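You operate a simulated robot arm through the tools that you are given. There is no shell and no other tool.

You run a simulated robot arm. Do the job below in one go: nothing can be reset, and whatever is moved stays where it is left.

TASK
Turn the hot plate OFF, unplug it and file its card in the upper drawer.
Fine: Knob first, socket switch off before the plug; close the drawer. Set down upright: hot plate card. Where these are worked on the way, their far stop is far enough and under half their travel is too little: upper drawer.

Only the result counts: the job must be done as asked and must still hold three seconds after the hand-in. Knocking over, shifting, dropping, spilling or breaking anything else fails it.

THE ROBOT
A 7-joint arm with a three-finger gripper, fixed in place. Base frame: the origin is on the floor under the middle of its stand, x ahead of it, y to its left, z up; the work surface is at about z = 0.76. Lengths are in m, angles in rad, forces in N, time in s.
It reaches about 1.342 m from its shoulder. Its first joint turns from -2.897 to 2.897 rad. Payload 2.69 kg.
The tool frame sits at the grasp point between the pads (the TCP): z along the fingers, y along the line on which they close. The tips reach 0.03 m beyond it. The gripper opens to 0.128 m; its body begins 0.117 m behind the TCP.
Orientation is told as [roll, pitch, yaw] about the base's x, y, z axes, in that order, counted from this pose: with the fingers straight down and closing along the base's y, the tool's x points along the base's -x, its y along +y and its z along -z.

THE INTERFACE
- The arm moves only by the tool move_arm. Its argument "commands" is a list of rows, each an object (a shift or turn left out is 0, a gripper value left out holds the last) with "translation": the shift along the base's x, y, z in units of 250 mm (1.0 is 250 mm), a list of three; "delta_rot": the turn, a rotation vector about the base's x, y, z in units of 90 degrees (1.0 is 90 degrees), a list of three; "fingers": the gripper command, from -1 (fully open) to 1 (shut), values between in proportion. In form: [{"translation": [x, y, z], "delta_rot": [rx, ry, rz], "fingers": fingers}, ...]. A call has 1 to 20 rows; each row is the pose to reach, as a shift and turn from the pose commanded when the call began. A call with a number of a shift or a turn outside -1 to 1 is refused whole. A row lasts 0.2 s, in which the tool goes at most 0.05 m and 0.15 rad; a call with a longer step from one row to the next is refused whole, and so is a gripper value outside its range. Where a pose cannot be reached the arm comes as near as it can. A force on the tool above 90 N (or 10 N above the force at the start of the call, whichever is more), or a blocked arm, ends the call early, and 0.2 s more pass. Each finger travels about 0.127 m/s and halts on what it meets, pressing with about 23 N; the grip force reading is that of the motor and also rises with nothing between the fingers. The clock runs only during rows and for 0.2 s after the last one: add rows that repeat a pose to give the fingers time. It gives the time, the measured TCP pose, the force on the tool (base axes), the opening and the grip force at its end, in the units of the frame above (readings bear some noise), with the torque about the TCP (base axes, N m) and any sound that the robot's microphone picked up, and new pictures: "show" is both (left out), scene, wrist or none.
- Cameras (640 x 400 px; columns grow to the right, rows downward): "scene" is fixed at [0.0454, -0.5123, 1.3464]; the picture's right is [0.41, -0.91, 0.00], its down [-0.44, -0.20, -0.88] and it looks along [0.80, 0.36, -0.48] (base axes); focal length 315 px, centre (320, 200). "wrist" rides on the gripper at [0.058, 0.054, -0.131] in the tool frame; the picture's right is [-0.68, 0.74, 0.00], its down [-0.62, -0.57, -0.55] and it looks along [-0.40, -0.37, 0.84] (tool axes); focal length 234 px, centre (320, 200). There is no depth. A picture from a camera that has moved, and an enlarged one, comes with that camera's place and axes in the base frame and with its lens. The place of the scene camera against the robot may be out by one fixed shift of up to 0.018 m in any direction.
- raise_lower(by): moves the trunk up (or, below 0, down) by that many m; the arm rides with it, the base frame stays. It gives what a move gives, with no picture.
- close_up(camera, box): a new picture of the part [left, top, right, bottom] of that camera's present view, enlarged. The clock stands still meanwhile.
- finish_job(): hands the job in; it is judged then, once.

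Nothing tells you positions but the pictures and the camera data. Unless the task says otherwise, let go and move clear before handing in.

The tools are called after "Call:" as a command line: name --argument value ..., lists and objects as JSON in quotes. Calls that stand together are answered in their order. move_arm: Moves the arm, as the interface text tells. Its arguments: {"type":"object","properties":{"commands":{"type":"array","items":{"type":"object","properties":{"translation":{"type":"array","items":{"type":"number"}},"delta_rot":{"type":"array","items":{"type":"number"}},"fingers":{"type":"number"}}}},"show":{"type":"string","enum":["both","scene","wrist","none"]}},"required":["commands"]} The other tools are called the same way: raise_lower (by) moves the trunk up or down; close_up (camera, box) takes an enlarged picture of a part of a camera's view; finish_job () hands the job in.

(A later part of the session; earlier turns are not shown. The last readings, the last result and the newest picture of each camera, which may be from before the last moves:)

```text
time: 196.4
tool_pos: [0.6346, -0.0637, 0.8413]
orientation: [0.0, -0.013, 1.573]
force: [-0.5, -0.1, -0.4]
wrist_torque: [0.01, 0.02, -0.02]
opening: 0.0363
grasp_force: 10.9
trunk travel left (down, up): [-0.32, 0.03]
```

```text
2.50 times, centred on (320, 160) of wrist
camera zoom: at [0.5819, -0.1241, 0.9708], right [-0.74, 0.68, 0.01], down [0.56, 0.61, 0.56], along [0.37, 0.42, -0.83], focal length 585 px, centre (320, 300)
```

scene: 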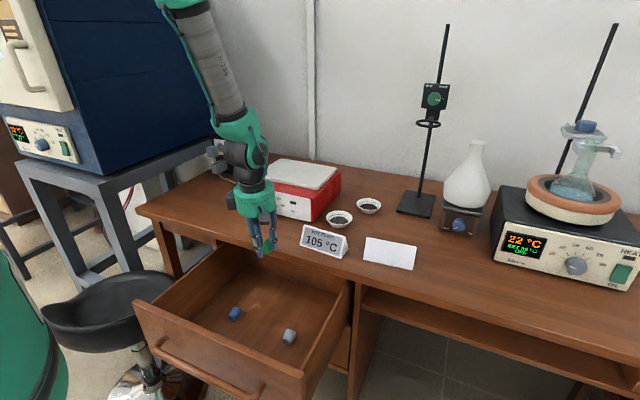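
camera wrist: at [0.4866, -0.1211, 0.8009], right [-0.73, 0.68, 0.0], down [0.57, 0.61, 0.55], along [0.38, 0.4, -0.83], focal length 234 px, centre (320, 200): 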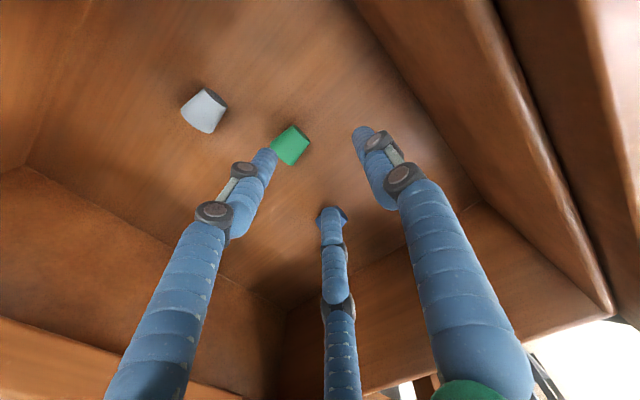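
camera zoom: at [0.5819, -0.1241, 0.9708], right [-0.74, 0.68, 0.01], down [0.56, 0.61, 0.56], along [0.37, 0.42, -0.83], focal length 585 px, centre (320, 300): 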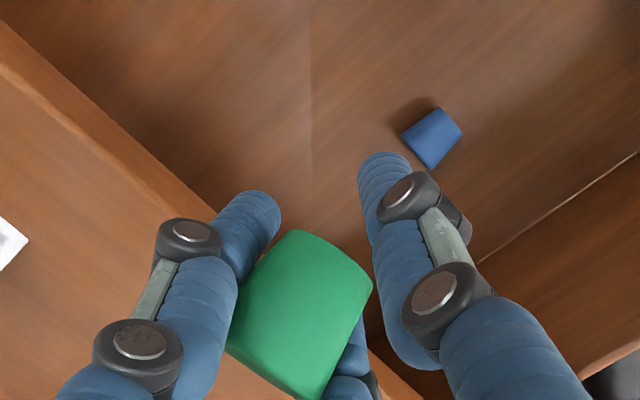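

The stopper is at roughly 60° in the hand but higher up the fingers. Open desk gives much more tilt freedom than the drawer, so I'll carry it to a clear spot left of the hot plate, tilt forward, and stand it there first.

Call:
move_arm --commands '[{"translation": [0.0, 0.05, 0.16], "fingers": 0.75}, {"translation": [0.05, 0.15, 0.34], "fingers": 0.75}, {"translation": [0.12, 0.3, 0.5], "fingers": 0.75}, {"translation": [0.22, 0.46, 0.6], "fingers": 0.75}, {"translation": [0.32, 0.62, 0.6], "fingers": 0.75}, {"translation": [0.42, 0.78, 0.6], "fingers": 0.75}, {"translation": [0.52, 0.92, 0.6], "fingers": 0.75}, {"translation": [0.6, 1.0, 0.6], "fingers": 0.75}, {"translation": [0.6, 1.0, 0.6], "fingers": 0.75}]' --show "none"

Call:
raise_lower --by -0.12

Call:
move_arm --commands '[{"translation": [0.05, 0.1, 0.0], "delta_rot": [0, -0.08, 0], "fingers": 0.75}, {"translation": [0.1, 0.2, 0.0], "delta_rot": [0, -0.16, 0], "fingers": 0.75}, {"translation": [0.15, 0.35, 0.0], "delta_rot": [0, -0.24, 0], "fingers": 0.75}, {"translation": [0.2, 0.44, 0.0], "delta_rot": [0, -0.32, 0], "fingers": 0.75}, {"translation": [0.2, 0.44, 0.0], "delta_rot": [0, -0.33, 0], "fingers": 0.75}]' --show "both"

Call:
close_up --camera "scene" --box '[180, 120, 280, 200]'

```text
refused: row 2 steps farther than a row can; nothing moved
```

```text
time: 197.9
tool_pos: [0.6364, -0.063, 0.7215]
orientation: [0.0, -0.014, 1.572]
force: [-0.4, 0.0, -0.4]
wrist_torque: [-0.01, 0.0, -0.04]
opening: 0.0362
grasp_force: 10.5
trunk travel left (down, up): [-0.2, 0.15]
```

```text
time: 199.1
tool_pos: [0.6742, 0.0453, 0.7114]
orientation: [-0.499, -0.011, 1.576]
force: [-56.4, -29.3, -31.3]
wrist_torque: [0.8, -0.5, -0.91]
opening: 0.0371
grasp_force: 14.3
trunk travel left (down, up): [-0.2, 0.15]
camera wrist: at [0.5647, -0.0161, 0.8007], right [-0.65, 0.68, -0.34], down [0.23, 0.61, 0.76], along [0.72, 0.41, -0.55], focal length 234 px, centre (320, 200)
```

scene: 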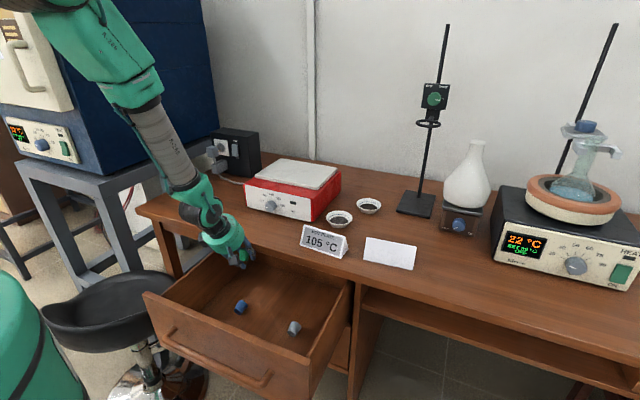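
wrist: 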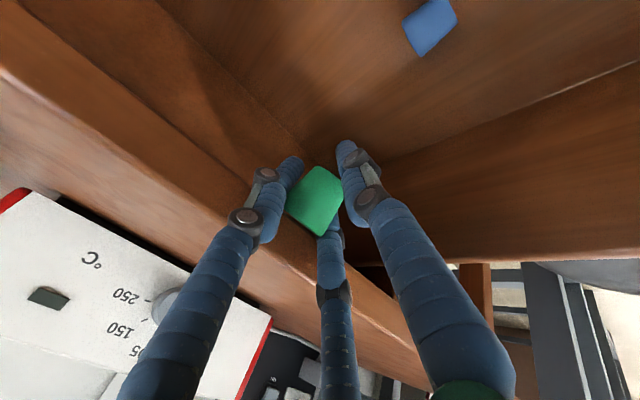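

```text
5.00 times, centred on (230, 160) of scene
camera zoom: at [0.0454, -0.5123, 1.3464], right [0.41, -0.91, 0.0], down [-0.44, -0.2, -0.88], along [0.8, 0.36, -0.48], focal length 1576 px, centre (770, 400)
```

zoom: 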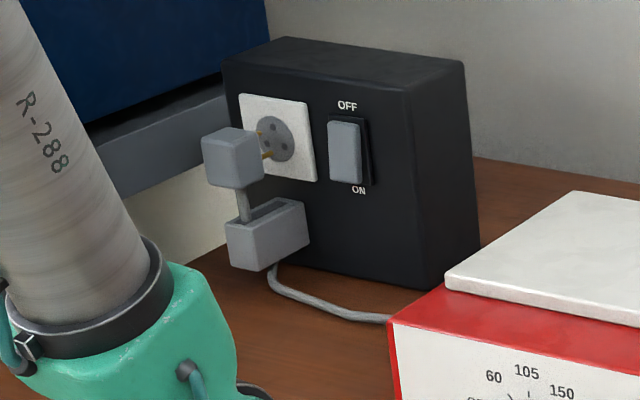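

My first move was refused and the following ones ran from the wrong place, so the hand is now pressing on the desk front. I'll back off carefully, one call at a time.

Call:
move_arm --commands '[{"translation": [-0.06, -0.02, 0], "fingers": 0.75}, {"translation": [-0.14, -0.06, 0.0], "fingers": 0.75}, {"translation": [-0.2, -0.1, 0.0], "fingers": 0.75}]' --show "both"

```text
time: 199.9
tool_pos: [0.6399, 0.0221, 0.7228]
orientation: [-0.523, -0.011, 1.579]
force: [0.2, 0.0, -0.8]
wrist_torque: [0.01, 0.0, 0.01]
opening: 0.0396
grasp_force: 16.4
trunk travel left (down, up): [-0.2, 0.15]
camera wrist: at [0.5277, -0.0393, 0.8087], right [-0.64, 0.68, -0.36], down [0.21, 0.61, 0.76], along [0.74, 0.42, -0.53], focal length 234 px, centre (320, 200)
```

scene: 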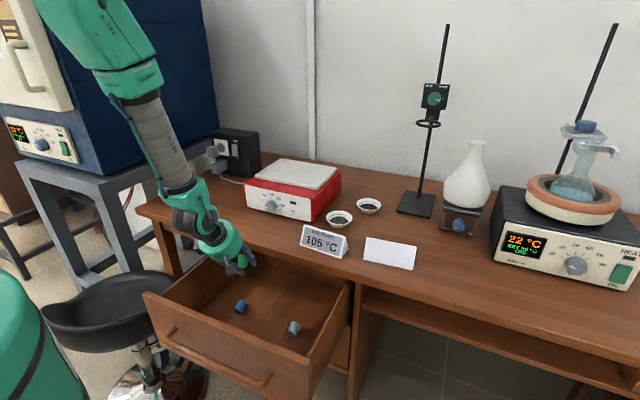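
wrist: 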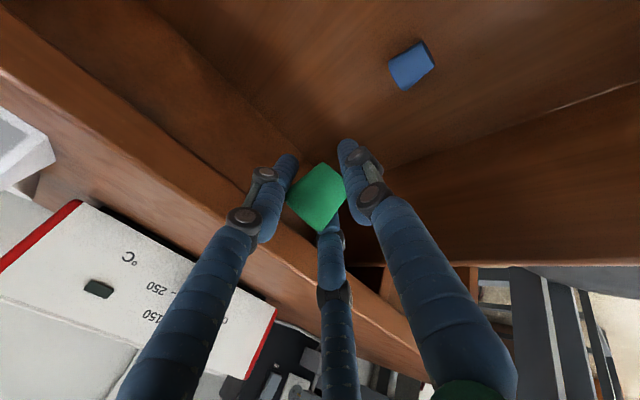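

Free again; the stopper is still held and nothing on the desk has moved. I'll check how it sits in the grip.

Call:
close_up --camera "scene" --box '[200, 220, 270, 280]'

Call:
close_up --camera "wrist" --box '[240, 100, 400, 240]'

Call:
close_up --camera "scene" --box '[240, 160, 400, 280]'

```text
6.67 times, centred on (235, 250) of scene
camera zoom: at [0.0454, -0.5123, 1.3464], right [0.41, -0.91, 0.0], down [-0.44, -0.2, -0.88], along [0.8, 0.36, -0.48], focal length 2101 px, centre (887, -133)
```

zoom: 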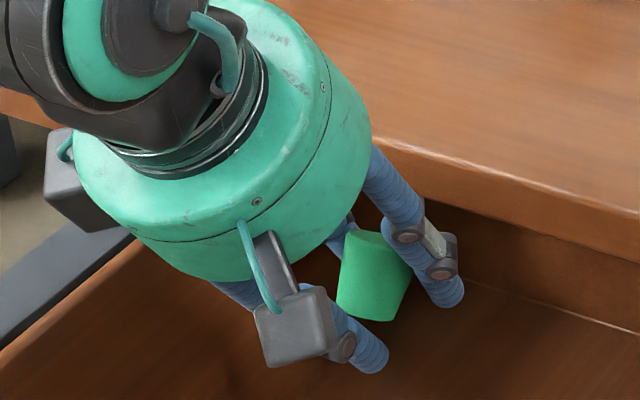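

```text
2.86 times, centred on (320, 170) of wrist
camera zoom: at [0.5277, -0.0393, 0.8087], right [-0.64, 0.68, -0.36], down [0.21, 0.61, 0.76], along [0.74, 0.42, -0.53], focal length 669 px, centre (320, 286)
```

zoom: 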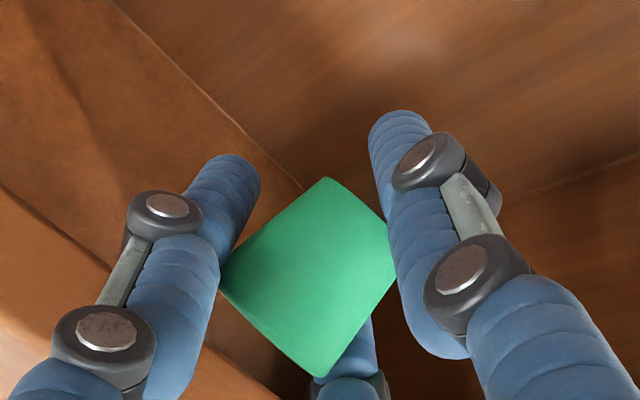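

```text
3.33 times, centred on (320, 220) of scene
camera zoom: at [0.0454, -0.5123, 1.3464], right [0.41, -0.91, 0.0], down [-0.44, -0.2, -0.88], along [0.8, 0.36, -0.48], focal length 1050 px, centre (320, 133)
```

zoom: 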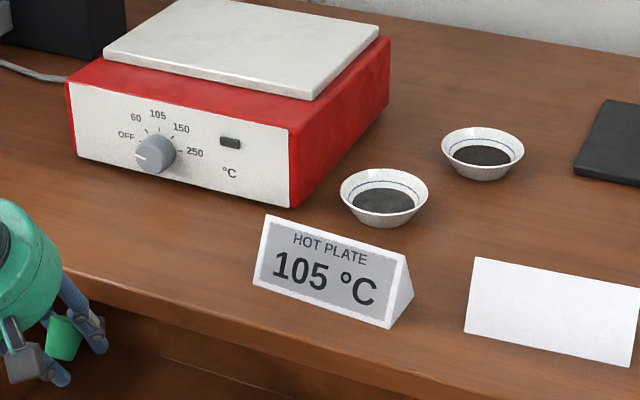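

The stopper is still held at about 60° with the hand tilted 30°. I'll raise first, then travel to the clear desk spot, one verified move at a time.

Call:
move_arm --commands '[{"translation": [-0.05, 0, 0.15], "fingers": 0.75}, {"translation": [-0.05, 0, 0.33], "fingers": 0.75}, {"translation": [-0.05, 0, 0.51], "fingers": 0.75}, {"translation": [-0.05, 0, 0.69], "fingers": 0.75}, {"translation": [-0.05, 0, 0.86], "fingers": 0.75}, {"translation": [-0.05, 0, 0.86], "fingers": 0.75}]' --show "none"

```text
time: 201.3
tool_pos: [0.6206, 0.0232, 0.9334]
orientation: [-0.518, -0.011, 1.58]
force: [-0.7, 1.0, -0.1]
wrist_torque: [0.02, -0.04, -0.01]
opening: 0.0391
grasp_force: 15.1
trunk travel left (down, up): [-0.2, 0.15]
```

Call:
move_arm --commands '[{"translation": [0.11, 0.128, 0], "fingers": 0.75}, {"translation": [0.22, 0.256, 0], "fingers": 0.75}, {"translation": [0.33, 0.384, 0], "fingers": 0.75}, {"translation": [0.44, 0.512, 0], "fingers": 0.75}, {"translation": [0.55, 0.64, 0], "fingers": 0.75}, {"translation": [0.66, 0.768, 0], "fingers": 0.75}, {"translation": [0.77, 0.896, 0], "fingers": 0.75}, {"translation": [0.86, 1.0, 0], "fingers": 0.75}, {"translation": [0.86, 1.0, 0], "fingers": 0.75}]' --show "both"

```text
time: 203.3
tool_pos: [0.8397, 0.2729, 0.9361]
orientation: [-0.519, -0.011, 1.58]
force: [0.0, -0.8, -0.1]
wrist_torque: [-0.03, 0.0, 0.01]
opening: 0.0391
grasp_force: 15.8
trunk travel left (down, up): [-0.2, 0.15]
camera wrist: at [0.728, 0.212, 1.0227], right [-0.65, 0.68, -0.36], down [0.21, 0.61, 0.76], along [0.73, 0.42, -0.54], focal length 234 px, centre (320, 200)
```

scene: 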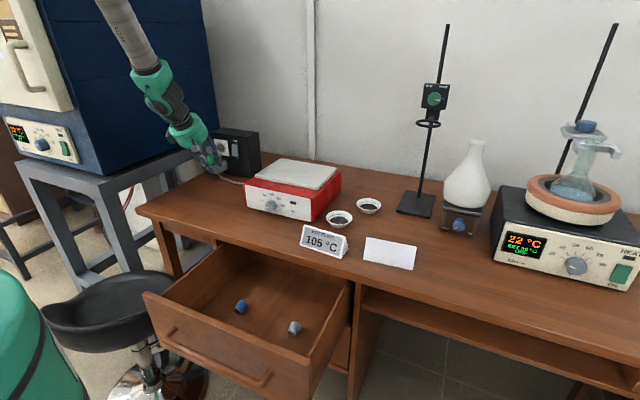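
wrist: 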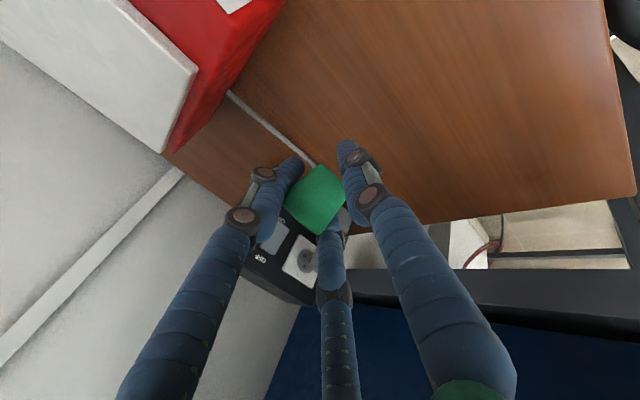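

In place above the clear desk area. Tilting forward another 22°.

Call:
move_arm --commands '[{"translation": [0, 0, -0.05], "delta_rot": [0, -0.08, 0], "fingers": 0.75}, {"translation": [0, 0, -0.1], "delta_rot": [0, -0.16, 0], "fingers": 0.75}, {"translation": [0, 0, -0.15], "delta_rot": [0, -0.244, 0], "fingers": 0.75}, {"translation": [0, 0, -0.15], "delta_rot": [0, -0.244, 0], "fingers": 0.75}]' --show "none"

Call:
close_up --camera "scene" --box '[170, 120, 250, 190]'

Call:
close_up --camera "wrist" --box '[240, 100, 400, 240]'

```text
time: 204.3
tool_pos: [0.8395, 0.2721, 0.8981]
orientation: [-0.902, -0.007, 1.584]
force: [0.7, -0.4, 0.0]
wrist_torque: [0.0, 0.01, -0.02]
opening: 0.039
grasp_force: 15.4
out of reach, approached as far as the arm can: row 1
trunk travel left (down, up): [-0.2, 0.15]
```

```text
5.71 times, centred on (210, 155) of scene
camera zoom: at [0.0454, -0.5123, 1.3464], right [0.41, -0.91, 0.0], down [-0.44, -0.2, -0.88], along [0.8, 0.36, -0.48], focal length 1801 px, centre (949, 457)
```

zoom: 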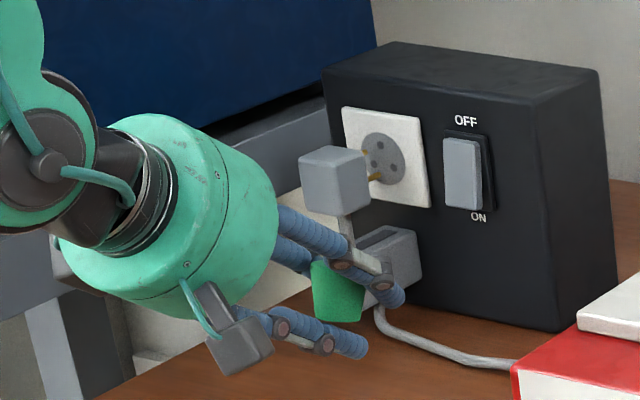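

```text
2.86 times, centred on (320, 170) of wrist
camera zoom: at [0.7035, 0.2106, 0.9364], right [-0.46, 0.68, -0.57], down [-0.09, 0.61, 0.79], along [0.88, 0.42, -0.22], focal length 669 px, centre (320, 286)
```

zoom: 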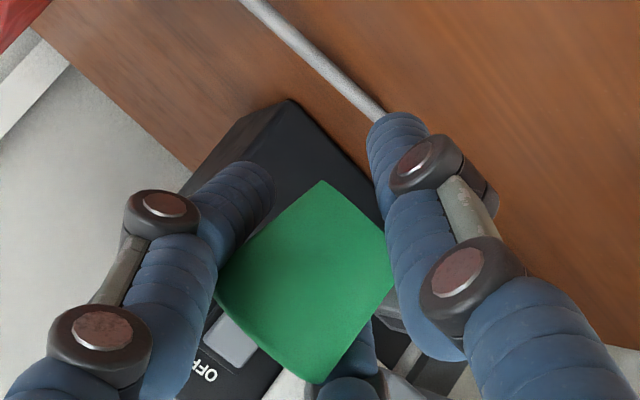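

With this finger arrangement the single finger would be underneath when placing at a strong forward tilt. So I'll lay the stopper down on the desk at a clear spot near the front edge, re-pick it with the hand tilted back 50°, and stand it with a mild forward tilt.

Call:
move_arm --commands '[{"translation": [-0.04, 0, 0.06], "delta_rot": [0, 0.09, 0], "fingers": 0.75}, {"translation": [-0.08, 0, 0.12], "delta_rot": [0, 0.18, 0], "fingers": 0.75}, {"translation": [-0.13, 0.0, 0.16], "delta_rot": [0, 0.27, 0], "fingers": 0.75}, {"translation": [-0.18, 0.01, 0.16], "delta_rot": [0, 0.36, 0], "fingers": 0.75}, {"translation": [-0.23, 0.02, 0.14], "delta_rot": [0, 0.45, 0], "fingers": 0.75}, {"translation": [-0.28, 0.03, 0.1], "delta_rot": [0, 0.54, 0], "fingers": 0.75}, {"translation": [-0.33, 0.03, 0.05], "delta_rot": [0, 0.63, 0], "fingers": 0.75}, {"translation": [-0.37, 0.03, 0.0], "delta_rot": [0, 0.72, 0], "fingers": 0.75}, {"translation": [-0.4, 0.03, -0.05], "delta_rot": [0, 0.81, 0], "fingers": 0.75}, {"translation": [-0.4, 0.03, -0.1], "delta_rot": [0, 0.856, 0], "fingers": 0.75}, {"translation": [-0.4, 0.03, -0.1], "delta_rot": [0, 0.856, 0], "fingers": 0.75}]' --show "both"

Call:
close_up --camera "scene" --box '[170, 130, 260, 210]'

```text
time: 206.7
tool_pos: [0.7392, 0.299, 0.8695]
orientation: [0.44, -0.075, 1.518]
force: [-5.3, -19.3, -0.9]
wrist_torque: [1.61, -0.35, -0.72]
opening: 0.0398
grasp_force: 16.4
out of reach, approached as far as the arm can: row 4, 5, 6, 7, 8, 9
trunk travel left (down, up): [-0.2, 0.15]
camera wrist: at [0.7427, 0.2287, 1.0059], right [-0.63, 0.69, 0.36], down [0.78, 0.55, 0.3], along [0.0, 0.47, -0.88], focal length 234 px, centre (320, 200)
```

scene: 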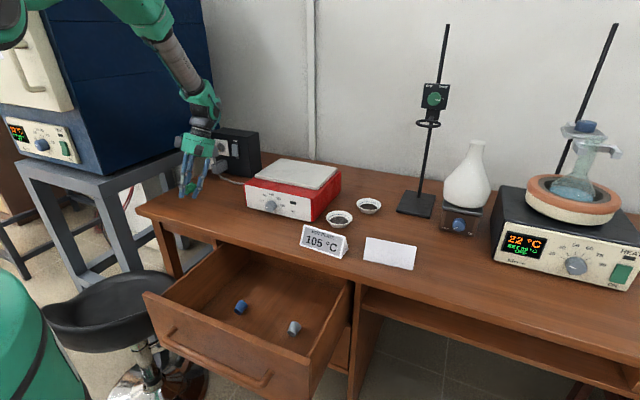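
wrist: 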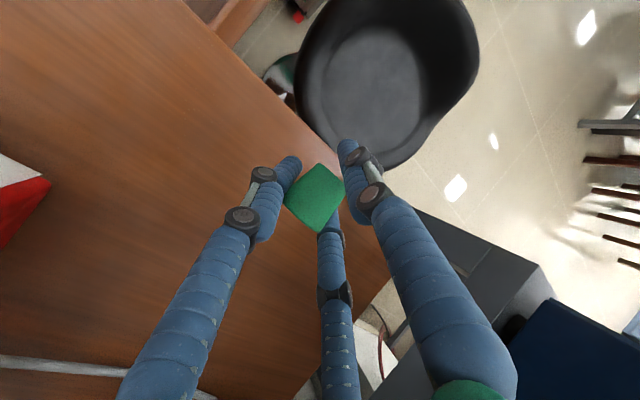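

```text
5.00 times, centred on (215, 170) of scene
camera zoom: at [0.0454, -0.5123, 1.3464], right [0.41, -0.91, 0.0], down [-0.44, -0.2, -0.88], along [0.8, 0.36, -0.48], focal length 1576 px, centre (845, 350)
```

zoom: 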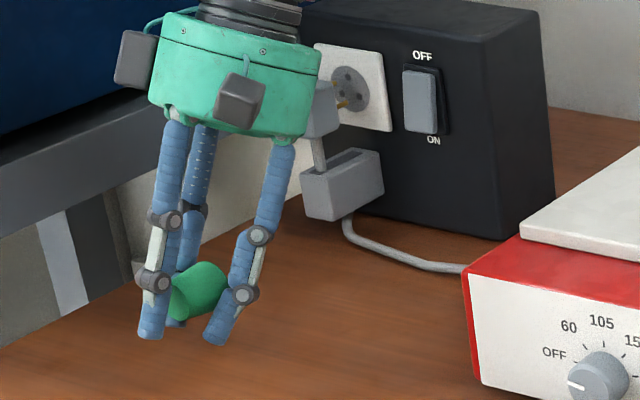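

Call:
move_arm --commands '[{"translation": [0, 0, 0.004], "fingers": 0.75}, {"translation": [0, 0, 0.004], "fingers": 0.75}]' --show "none"

```text
time: 207.3
tool_pos: [0.7386, 0.2798, 0.8741]
orientation: [0.443, -0.013, 1.564]
force: [0.5, -0.3, 0.0]
wrist_torque: [0.01, 0.05, -0.01]
opening: 0.0394
grasp_force: 16.6
trunk travel left (down, up): [-0.2, 0.15]
```

That was transient; the hand is free and tilted back 25°, with the stopper near horizontal. Lowering it to the desk.

Call:
move_arm --commands '[{"translation": [0, 0, -0.12], "fingers": 0.75}, {"translation": [0, 0, -0.2], "fingers": 0.75}, {"translation": [0, 0, -0.26], "fingers": 0.75}, {"translation": [0, 0, -0.29], "fingers": 0.7}, {"translation": [0, 0, -0.29], "fingers": 0.6}]' --show "none"

Call:
close_up --camera "scene" --box '[160, 140, 240, 210]'

Call:
close_up --camera "wrist" --box '[220, 80, 420, 240]'

```text
time: 208.5
tool_pos: [0.7386, 0.2809, 0.8024]
orientation: [0.446, -0.013, 1.568]
force: [-0.5, -0.3, -0.6]
wrist_torque: [0.01, 0.04, 0.0]
opening: 0.0389
grasp_force: 9.5
trunk travel left (down, up): [-0.2, 0.15]
```

```text
5.71 times, centred on (200, 175) of scene
camera zoom: at [0.0454, -0.5123, 1.3464], right [0.41, -0.91, 0.0], down [-0.44, -0.2, -0.88], along [0.8, 0.36, -0.48], focal length 1801 px, centre (1006, 343)
```

zoom: 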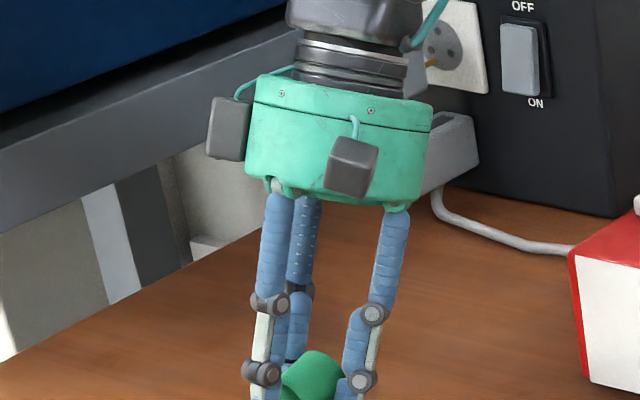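

```text
2.50 times, centred on (320, 160) of wrist
camera zoom: at [0.7453, 0.2187, 0.9424], right [-0.66, 0.68, 0.32], down [0.75, 0.61, 0.26], along [-0.02, 0.42, -0.91], focal length 585 px, centre (320, 300)
```

zoom: 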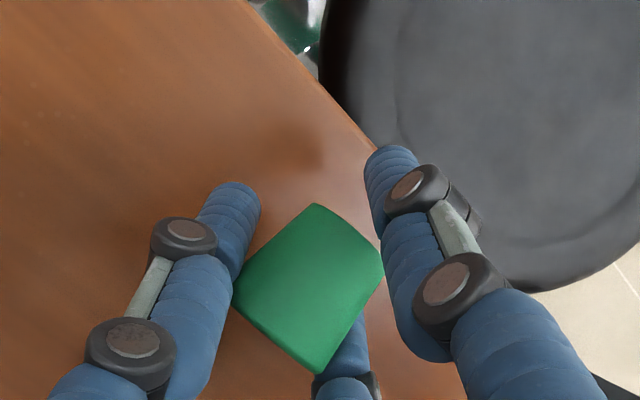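

Call:
move_arm --commands '[{"translation": [0, 0, -0.012], "fingers": 0.6}, {"translation": [-0.002, 0, -0.014], "fingers": 0.5}, {"translation": [-0.006, 0, -0.014], "fingers": 0.4}, {"translation": [-0.012, 0, -0.014], "fingers": 0.3}, {"translation": [-0.018, 0, -0.014], "fingers": 0.15}, {"translation": [-0.022, 0, -0.014], "fingers": 0.0}, {"translation": [-0.022, 0, -0.014], "fingers": 0.0}]' --show "none"

Call:
close_up --camera "wrist" --box '[200, 60, 440, 240]'

Call:
close_up --camera "scene" --box '[160, 160, 240, 230]'

```text
time: 210.1
tool_pos: [0.7336, 0.2796, 0.7983]
orientation: [0.442, -0.013, 1.569]
force: [5.3, 1.7, 4.8]
wrist_torque: [-0.11, -0.22, 0.11]
opening: 0.0646
grasp_force: 0.2
trunk travel left (down, up): [-0.2, 0.15]
```

```text
2.22 times, centred on (320, 150) of wrist
camera zoom: at [0.7412, 0.2187, 0.939], right [-0.66, 0.68, 0.32], down [0.75, 0.61, 0.26], along [-0.02, 0.42, -0.91], focal length 520 px, centre (320, 311)
```

zoom: 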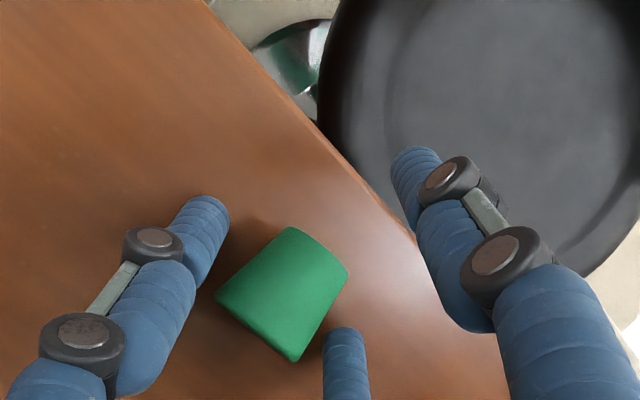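

```text
5.71 times, centred on (200, 195) of scene
camera zoom: at [0.0454, -0.5123, 1.3464], right [0.41, -0.91, 0.0], down [-0.44, -0.2, -0.88], along [0.8, 0.36, -0.48], focal length 1801 px, centre (1006, 229)
```

zoom: 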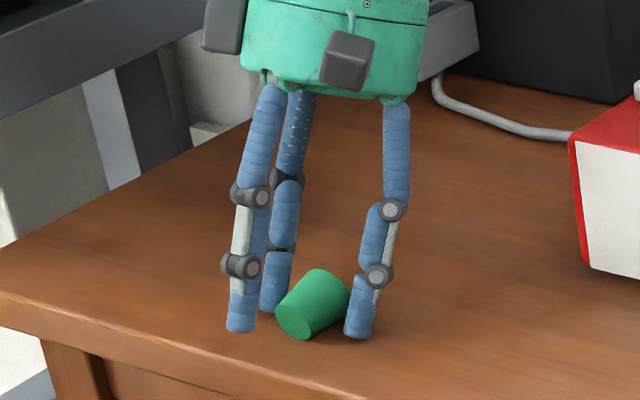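

It lies on the desk between x≈0.723 and 0.757. I'll raise, tilt the hand back to 50°, and come down to pinch it near the wide end.

Call:
move_arm --commands '[{"translation": [-0.01, 0, 0.08], "fingers": 0.0}, {"translation": [0.01, 0, 0.2], "delta_rot": [0, 0.07, 0], "fingers": 0.0}, {"translation": [0.03, 0, 0.28], "delta_rot": [0, 0.15, 0], "fingers": 0.1}, {"translation": [0.05, 0, 0.28], "delta_rot": [0, 0.23, 0], "fingers": 0.19}, {"translation": [0.06, -0.006, 0.24], "delta_rot": [0, 0.273, 0], "fingers": 0.19}, {"translation": [0.06, -0.006, 0.16], "delta_rot": [0, 0.273, 0], "fingers": 0.19}, {"translation": [0.06, -0.006, 0.16], "delta_rot": [0, 0.273, 0], "fingers": 0.19}]' --show "both"

Call:
close_up --camera "wrist" --box '[200, 60, 440, 240]'

Call:
close_up --camera "scene" --box '[160, 150, 250, 225]'

```text
time: 211.7
tool_pos: [0.7475, 0.2779, 0.8379]
orientation: [0.872, -0.009, 1.563]
force: [-0.7, -0.1, 0.3]
wrist_torque: [0.02, 0.03, -0.02]
opening: 0.0517
grasp_force: 0.1
trunk travel left (down, up): [-0.2, 0.15]
camera wrist: at [0.8133, 0.2166, 0.9627], right [-0.47, 0.68, 0.57], down [0.79, 0.61, -0.07], along [-0.4, 0.42, -0.82], focal length 234 px, centre (320, 200)
```

scene: 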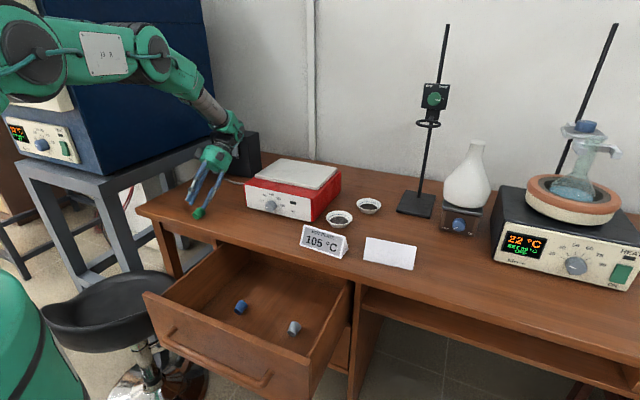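
wrist: 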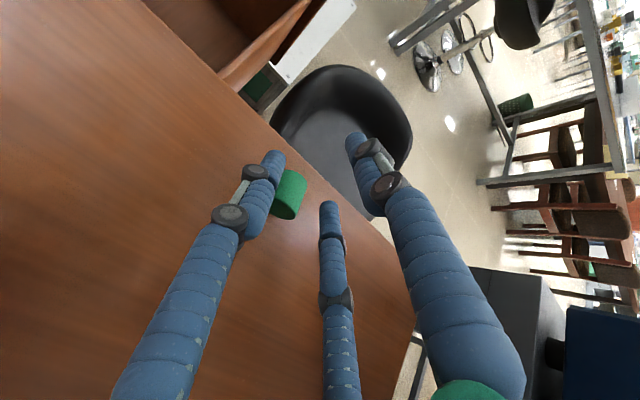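

```text
2.22 times, centred on (320, 150) of wrist
camera zoom: at [0.8133, 0.2166, 0.9627], right [-0.47, 0.68, 0.57], down [0.79, 0.61, -0.07], along [-0.4, 0.42, -0.82], focal length 520 px, centre (320, 311)
```

zoom: 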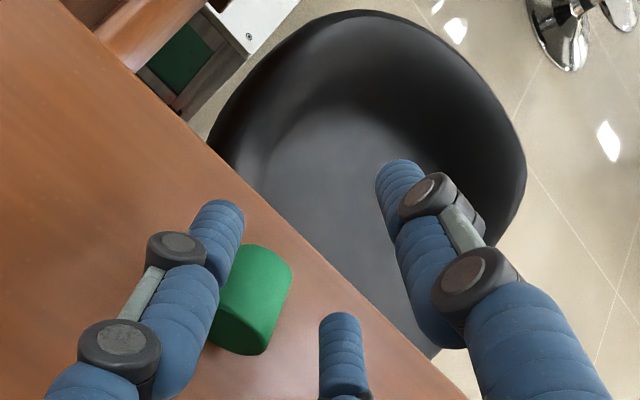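

```text
5.33 times, centred on (205, 188) of scene
camera zoom: at [0.0454, -0.5123, 1.3464], right [0.41, -0.91, 0.0], down [-0.44, -0.2, -0.88], along [0.8, 0.36, -0.48], focal length 1681 px, centre (933, 267)
```

zoom: 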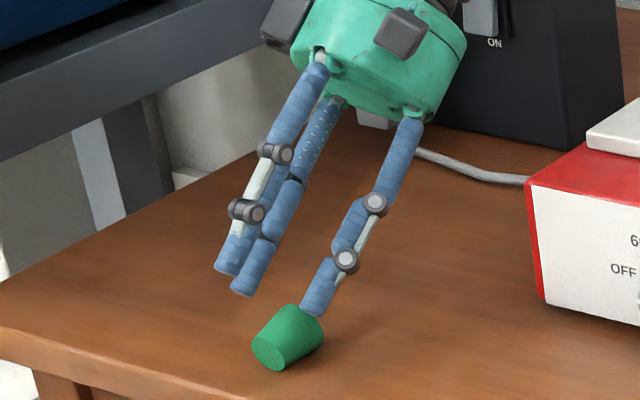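

The 50° back-tilt works well. Lowering onto the stopper.

Call:
move_arm --commands '[{"translation": [0.018, 0.006, -0.08], "fingers": 0.15}, {"translation": [0.018, 0.006, -0.13], "fingers": 0.15}, {"translation": [0.018, 0.006, -0.15], "fingers": 0.15}, {"translation": [0.018, 0.006, -0.15], "fingers": 0.15}]' --show "none"

Call:
close_up --camera "wrist" --box '[200, 60, 440, 240]'

Call:
close_up --camera "scene" --box '[170, 170, 240, 225]'

```text
time: 212.7
tool_pos: [0.7523, 0.2809, 0.7994]
orientation: [0.872, -0.009, 1.562]
force: [-0.2, 0.7, 0.6]
wrist_torque: [-0.01, 0.0, -0.01]
opening: 0.0543
grasp_force: 0.1
trunk travel left (down, up): [-0.2, 0.15]
```

```text
2.22 times, centred on (320, 150) of wrist
camera zoom: at [0.8176, 0.2186, 0.9249], right [-0.47, 0.68, 0.57], down [0.79, 0.61, -0.07], along [-0.4, 0.42, -0.82], focal length 520 px, centre (320, 311)
```

zoom: 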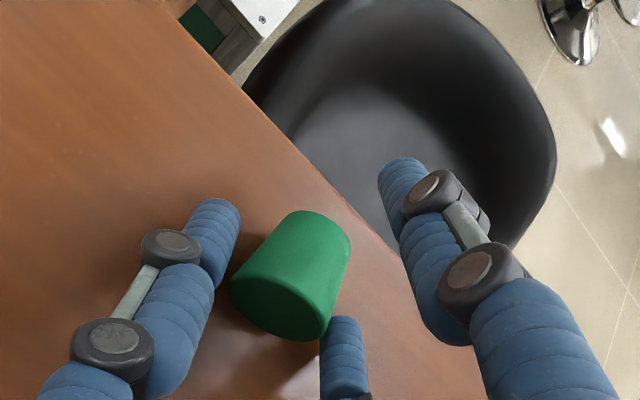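

```text
7.27 times, centred on (205, 198) of scene
camera zoom: at [0.0454, -0.5123, 1.3464], right [0.41, -0.91, 0.0], down [-0.44, -0.2, -0.88], along [0.8, 0.36, -0.48], focal length 2292 px, centre (1156, 218)
```

zoom: 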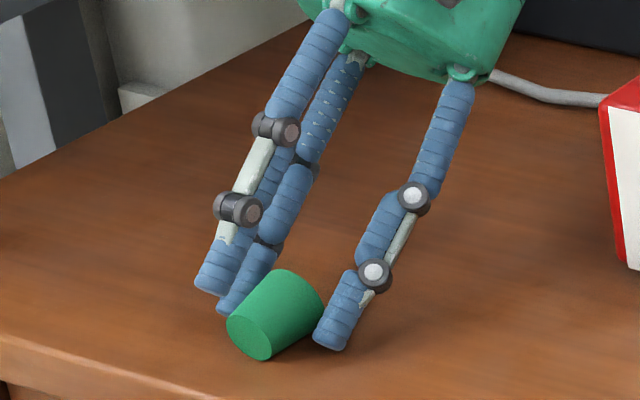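

Straddled nicely. I'll shift 4 mm toward the wide end and pinch.

Call:
move_arm --commands '[{"translation": [0.016, 0, 0], "fingers": 0.15}, {"translation": [0.016, 0, 0], "fingers": 0.3}, {"translation": [0.016, 0, 0], "fingers": 0.45}, {"translation": [0.016, 0, 0], "fingers": 0.6}, {"translation": [0.016, 0, 0], "fingers": 0.75}, {"translation": [0.016, 0, 0], "fingers": 0.75}]' --show "none"

Call:
close_up --camera "wrist" --box '[200, 60, 440, 240]'

Call:
close_up --camera "scene" --box '[170, 170, 240, 225]'

```text
time: 214.1
tool_pos: [0.756, 0.28, 0.8003]
orientation: [0.873, -0.011, 1.56]
force: [-0.3, -0.4, -0.9]
wrist_torque: [-0.01, 0.04, -0.01]
opening: 0.0409
grasp_force: 18.1
trunk travel left (down, up): [-0.2, 0.15]
```

```text
2.22 times, centred on (320, 150) of wrist
camera zoom: at [0.8219, 0.2176, 0.9248], right [-0.47, 0.68, 0.57], down [0.79, 0.61, -0.07], along [-0.4, 0.42, -0.82], focal length 520 px, centre (320, 311)
```

zoom: 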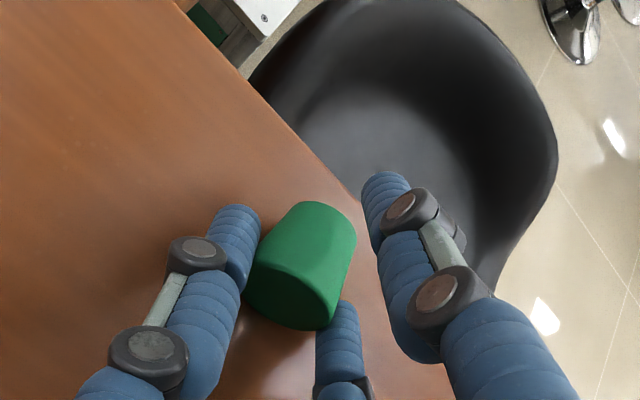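

```text
7.27 times, centred on (205, 198) of scene
camera zoom: at [0.0454, -0.5123, 1.3464], right [0.41, -0.91, 0.0], down [-0.44, -0.2, -0.88], along [0.8, 0.36, -0.48], focal length 2292 px, centre (1156, 218)
```

zoom: 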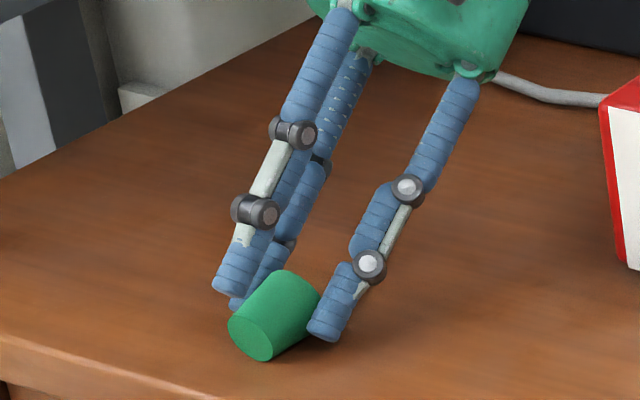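

Gripped at the wide end. Lifting and rotating the hand from 50° back to 20° forward.

Call:
move_arm --commands '[{"translation": [0, 0, 0.08], "fingers": 0.8}, {"translation": [0, 0, 0.2], "delta_rot": [0, -0.05, 0], "fingers": 0.8}, {"translation": [-0.01, 0, 0.26], "delta_rot": [0, -0.14, 0], "fingers": 0.8}, {"translation": [-0.03, 0, 0.28], "delta_rot": [0, -0.23, 0], "fingers": 0.8}, {"translation": [-0.05, 0, 0.28], "delta_rot": [0, -0.32, 0], "fingers": 0.8}, {"translation": [-0.07, 0, 0.28], "delta_rot": [0, -0.41, 0], "fingers": 0.8}, {"translation": [-0.09, 0, 0.28], "delta_rot": [0, -0.5, 0], "fingers": 0.8}, {"translation": [-0.11, 0, 0.28], "delta_rot": [0, -0.59, 0], "fingers": 0.8}, {"translation": [-0.13, 0, 0.27], "delta_rot": [0, -0.68, 0], "fingers": 0.8}, {"translation": [-0.156, 0, 0.25], "delta_rot": [0, -0.77, 0], "fingers": 0.8}, {"translation": [-0.156, 0, 0.25], "delta_rot": [0, -0.77, 0], "fingers": 0.8}]' --show "none"

Call:
close_up --camera "scene" --box '[160, 150, 240, 215]'

Call:
close_up --camera "wrist" --box '[220, 80, 420, 240]'

```text
time: 216.5
tool_pos: [0.7173, 0.2793, 0.8634]
orientation: [-0.338, -0.013, 1.578]
force: [-0.3, 0.1, 0.4]
wrist_torque: [0.01, -0.03, -0.03]
opening: 0.0406
grasp_force: 20.8
trunk travel left (down, up): [-0.2, 0.15]
```

```text
6.15 times, centred on (200, 182) of scene
camera zoom: at [0.0454, -0.5123, 1.3464], right [0.41, -0.91, 0.0], down [-0.44, -0.2, -0.88], along [0.8, 0.36, -0.48], focal length 1939 px, centre (1058, 308)
```

zoom: 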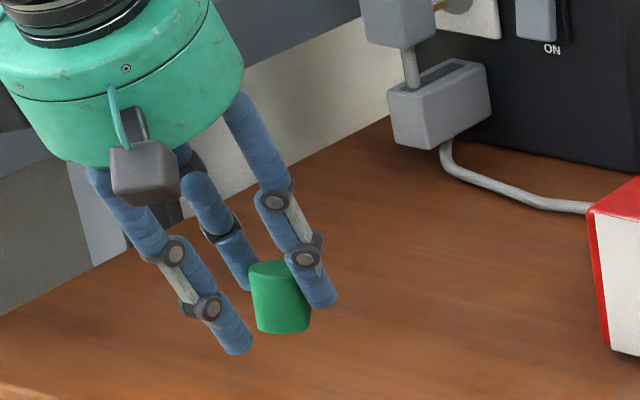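

```text
2.50 times, centred on (320, 160) of wrist
camera zoom: at [0.6236, 0.2187, 0.9688], right [-0.7, 0.67, -0.24], down [0.35, 0.61, 0.71], along [0.63, 0.42, -0.66], focal length 585 px, centre (320, 300)
```

zoom: 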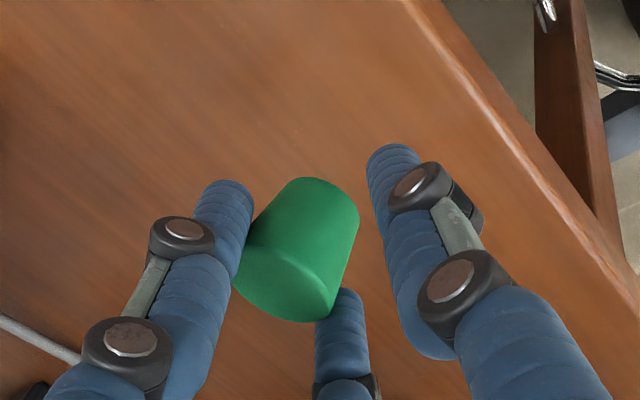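

The stopper is nearly upright with its wide end up. Lowering to the desk.

Call:
move_arm --commands '[{"translation": [0, 0, -0.1], "fingers": 0.8}, {"translation": [0, 0, -0.18], "fingers": 0.8}, {"translation": [0, 0, -0.22], "fingers": 0.8}, {"translation": [0, 0, -0.22], "fingers": 0.8}]' --show "none"

Call:
close_up --camera "scene" --box '[170, 170, 230, 220]'

```text
time: 217.5
tool_pos: [0.7186, 0.2803, 0.8084]
orientation: [-0.338, -0.012, 1.577]
force: [0.2, -0.5, 0.2]
wrist_torque: [0.0, 0.03, -0.02]
opening: 0.0405
grasp_force: 21.0
trunk travel left (down, up): [-0.2, 0.15]
```

```text
8.00 times, centred on (200, 195) of scene
camera zoom: at [0.0454, -0.5123, 1.3464], right [0.41, -0.91, 0.0], down [-0.44, -0.2, -0.88], along [0.8, 0.36, -0.48], focal length 2521 px, centre (1280, 240)
```

zoom: 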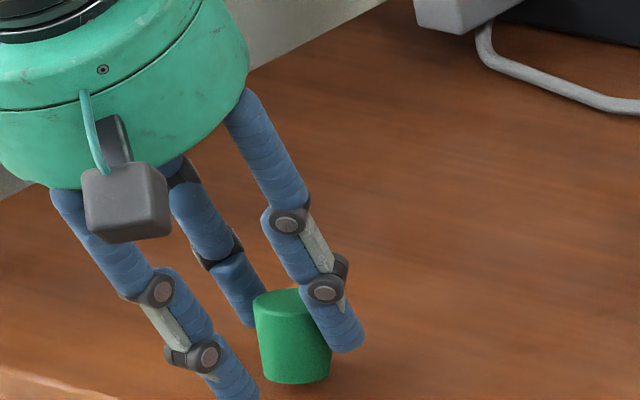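

Call:
move_arm --commands '[{"translation": [0, 0, -0.006], "fingers": 0.75}, {"translation": [0, 0, -0.012], "fingers": 0.7}, {"translation": [0, 0, -0.018], "fingers": 0.65}, {"translation": [0, 0, -0.018], "fingers": 0.6}]' --show "none"

```text
time: 218.5
tool_pos: [0.7189, 0.2803, 0.8035]
orientation: [-0.34, -0.012, 1.577]
force: [-0.4, -0.1, 0.4]
wrist_torque: [0.0, -0.01, -0.01]
opening: 0.041
grasp_force: 11.7
trunk travel left (down, up): [-0.2, 0.15]
```

Call:
move_arm --commands '[{"translation": [0, 0, -0.006], "fingers": 0.6}, {"translation": [0, 0, -0.012], "fingers": 0.58}, {"translation": [0, 0, -0.018], "fingers": 0.55}, {"translation": [0, 0, -0.018], "fingers": 0.55}]' --show "none"

Call:
close_up --camera "scene" --box '[170, 170, 230, 220]'

```text
time: 219.5
tool_pos: [0.7189, 0.2808, 0.8001]
orientation: [-0.338, -0.012, 1.577]
force: [-4.2, 3.9, 17.0]
wrist_torque: [0.15, 0.15, -0.07]
opening: 0.0403
grasp_force: 8.6
trunk travel left (down, up): [-0.2, 0.15]
```

```text
8.00 times, centred on (200, 195) of scene
camera zoom: at [0.0454, -0.5123, 1.3464], right [0.41, -0.91, 0.0], down [-0.44, -0.2, -0.88], along [0.8, 0.36, -0.48], focal length 2521 px, centre (1280, 240)
```

zoom: 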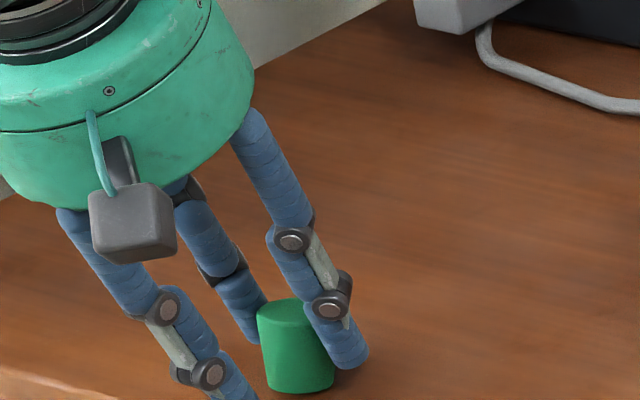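

Firm contact with the base on the desk. Releasing with a compensating backward motion.

Call:
move_arm --commands '[{"translation": [0, 0, 0.004], "fingers": 0.5}, {"translation": [-0.002, 0, 0.004], "fingers": 0.4}, {"translation": [-0.006, 0, 0.004], "fingers": 0.3}, {"translation": [-0.012, 0, 0.004], "fingers": 0.2}, {"translation": [-0.018, 0, 0.004], "fingers": 0.08}, {"translation": [-0.024, 0, 0.004], "fingers": 0.0}, {"translation": [-0.024, 0, 0.004], "fingers": -0.05}]' --show "none"

Call:
close_up --camera "scene" --box '[170, 170, 230, 220]'

Call:
close_up --camera "wrist" --box '[220, 80, 420, 240]'

```text
time: 221.1
tool_pos: [0.7107, 0.2796, 0.8001]
orientation: [-0.336, -0.011, 1.574]
force: [-0.4, -0.5, 0.2]
wrist_torque: [-0.01, -0.02, -0.02]
opening: 0.0674
grasp_force: 0.1
trunk travel left (down, up): [-0.2, 0.15]
```

```text
8.00 times, centred on (200, 195) of scene
camera zoom: at [0.0454, -0.5123, 1.3464], right [0.41, -0.91, 0.0], down [-0.44, -0.2, -0.88], along [0.8, 0.36, -0.48], focal length 2521 px, centre (1280, 240)
```

zoom: 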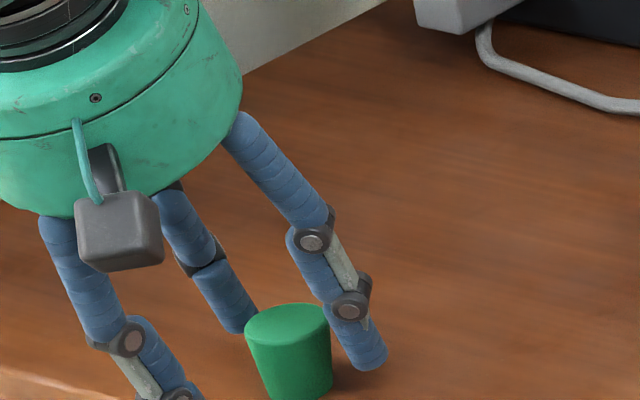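

```text
2.50 times, centred on (320, 160) of wrist
camera zoom: at [0.6178, 0.2188, 0.9051], right [-0.7, 0.68, -0.24], down [0.35, 0.61, 0.71], along [0.62, 0.42, -0.66], focal length 585 px, centre (320, 300)
```

zoom: 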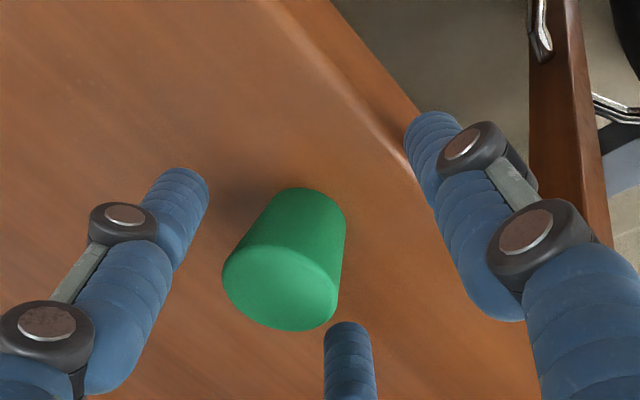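

The green stopper is standing upright on the desk. Now I'll raise, make the hand vertical above it, and re-grip it from the top.

Call:
move_arm --commands '[{"translation": [-0.04, 0, 0.1], "fingers": -0.05}, {"translation": [-0.06, 0, 0.24], "fingers": -0.05}, {"translation": [-0.02, 0, 0.3], "delta_rot": [0, 0.08, 0], "fingers": -0.05}, {"translation": [0.03, 0.003, 0.3], "delta_rot": [0, 0.16, 0], "fingers": -0.05}, {"translation": [0.073, 0.006, 0.28], "delta_rot": [0, 0.215, 0], "fingers": -0.05}, {"translation": [0.073, 0.006, 0.28], "delta_rot": [0, 0.215, 0], "fingers": -0.05}]' --show "none"

Call:
close_up --camera "wrist" --box '[200, 60, 440, 240]'

```text
time: 222.5
tool_pos: [0.7291, 0.2812, 0.8701]
orientation: [0.001, -0.014, 1.574]
force: [0.3, -0.1, -0.1]
wrist_torque: [0.0, 0.01, 0.01]
opening: 0.0671
grasp_force: 0.0
trunk travel left (down, up): [-0.2, 0.15]
```

```text
2.22 times, centred on (320, 150) of wrist
camera zoom: at [0.6762, 0.2201, 1.0005], right [-0.74, 0.68, 0.01], down [0.57, 0.61, 0.56], along [0.37, 0.42, -0.83], focal length 520 px, centre (320, 311)
```

zoom: 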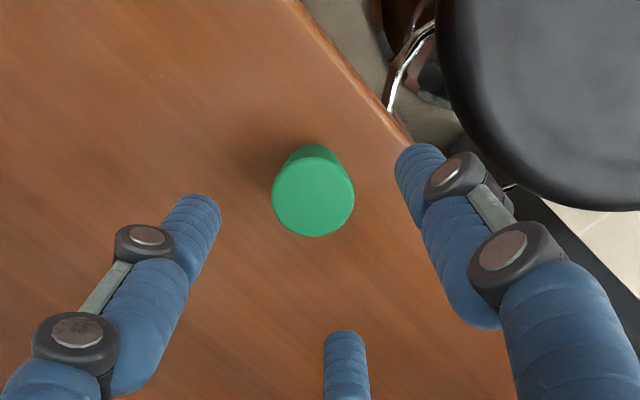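

It's standing at about (0.731, 0.2765). Descending around it.

Call:
move_arm --commands '[{"translation": [0.008, -0.019, -0.1]}, {"translation": [0.008, -0.019, -0.2]}, {"translation": [0.008, -0.019, -0.26]}, {"translation": [0.008, -0.019, -0.296]}, {"translation": [0.008, -0.019, -0.296]}]' --show "none"

Call:
close_up --camera "wrist" --box '[200, 60, 440, 240]'

```text
time: 223.7
tool_pos: [0.7336, 0.277, 0.7963]
orientation: [-0.001, -0.014, 1.571]
force: [1.1, -0.4, -1.3]
wrist_torque: [0.01, 0.03, 0.0]
opening: 0.067
grasp_force: 0.0
trunk travel left (down, up): [-0.2, 0.15]
```

```text
2.22 times, centred on (320, 150) of wrist
camera zoom: at [0.6794, 0.2157, 0.9275], right [-0.74, 0.68, 0.01], down [0.56, 0.61, 0.56], along [0.37, 0.42, -0.83], focal length 520 px, centre (320, 311)
```

zoom: 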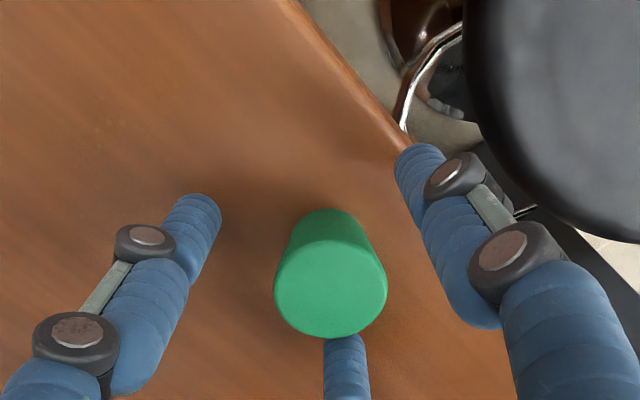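

Well centred. Closing gently.

Call:
move_arm --commands '[{"fingers": 0.15}, {"fingers": 0.3}, {"fingers": 0.42}, {"fingers": 0.52}, {"fingers": 0.6}, {"fingers": 0.68}, {"fingers": 0.68}]' --show "none"

Call:
close_up --camera "wrist" --box '[200, 60, 440, 240]'

```text
time: 225.3
tool_pos: [0.7325, 0.2777, 0.7971]
orientation: [0.003, -0.013, 1.572]
force: [0.2, 1.2, 1.6]
wrist_torque: [0.04, 0.0, -0.04]
opening: 0.0353
grasp_force: 23.5
trunk travel left (down, up): [-0.2, 0.15]
```

```text
2.22 times, centred on (320, 150) of wrist
camera zoom: at [0.6792, 0.2157, 0.9278], right [-0.74, 0.68, 0.01], down [0.56, 0.61, 0.56], along [0.37, 0.42, -0.83], focal length 520 px, centre (320, 311)
```

zoom: 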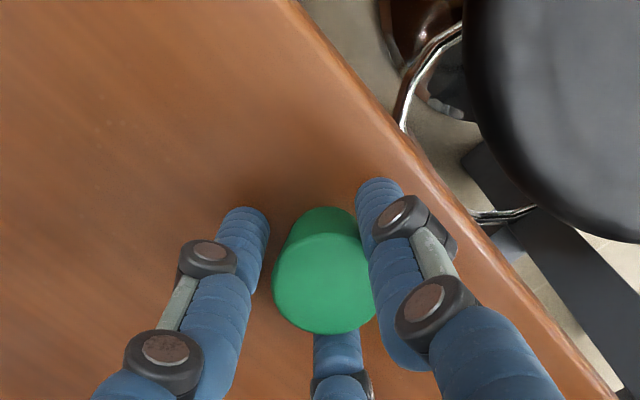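

Gripped. Lifting and carrying it back over the drawer.

Call:
move_arm --commands '[{"translation": [0, 0, 0.1]}, {"translation": [0, 0, 0.25]}, {"translation": [0, 0, 0.42]}, {"translation": [-0.05, -0.08, 0.52]}, {"translation": [-0.11, -0.22, 0.55]}, {"translation": [-0.17, -0.38, 0.55]}, {"translation": [-0.24, -0.54, 0.55]}, {"translation": [-0.32, -0.7, 0.55]}, {"translation": [-0.4, -0.86, 0.55]}, {"translation": [-0.48, -1.0, 0.55]}, {"translation": [-0.48, -1.0, 0.55]}]' --show "both"

```text
time: 227.7
tool_pos: [0.6126, 0.0254, 0.9339]
orientation: [-0.001, -0.015, 1.572]
force: [-0.1, -0.6, 0.1]
wrist_torque: [0.05, -0.01, -0.03]
opening: 0.0344
grasp_force: 23.0
trunk travel left (down, up): [-0.2, 0.15]
camera wrist: at [0.5588, -0.0363, 1.0639], right [-0.74, 0.68, 0.01], down [0.56, 0.61, 0.56], along [0.37, 0.42, -0.83], focal length 234 px, centre (320, 200)
```

scene: 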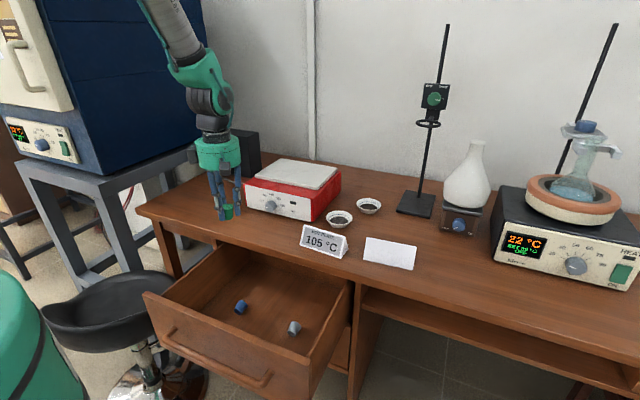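
wrist: 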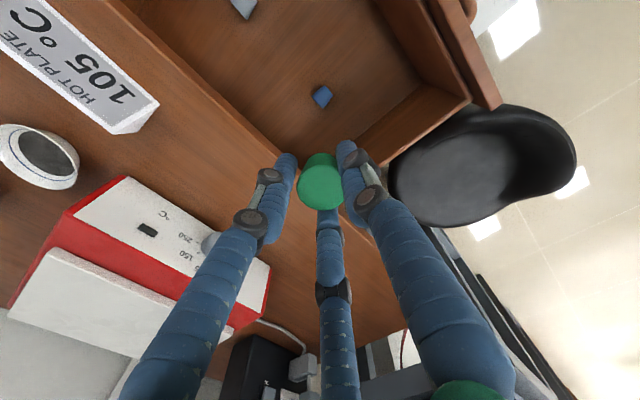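

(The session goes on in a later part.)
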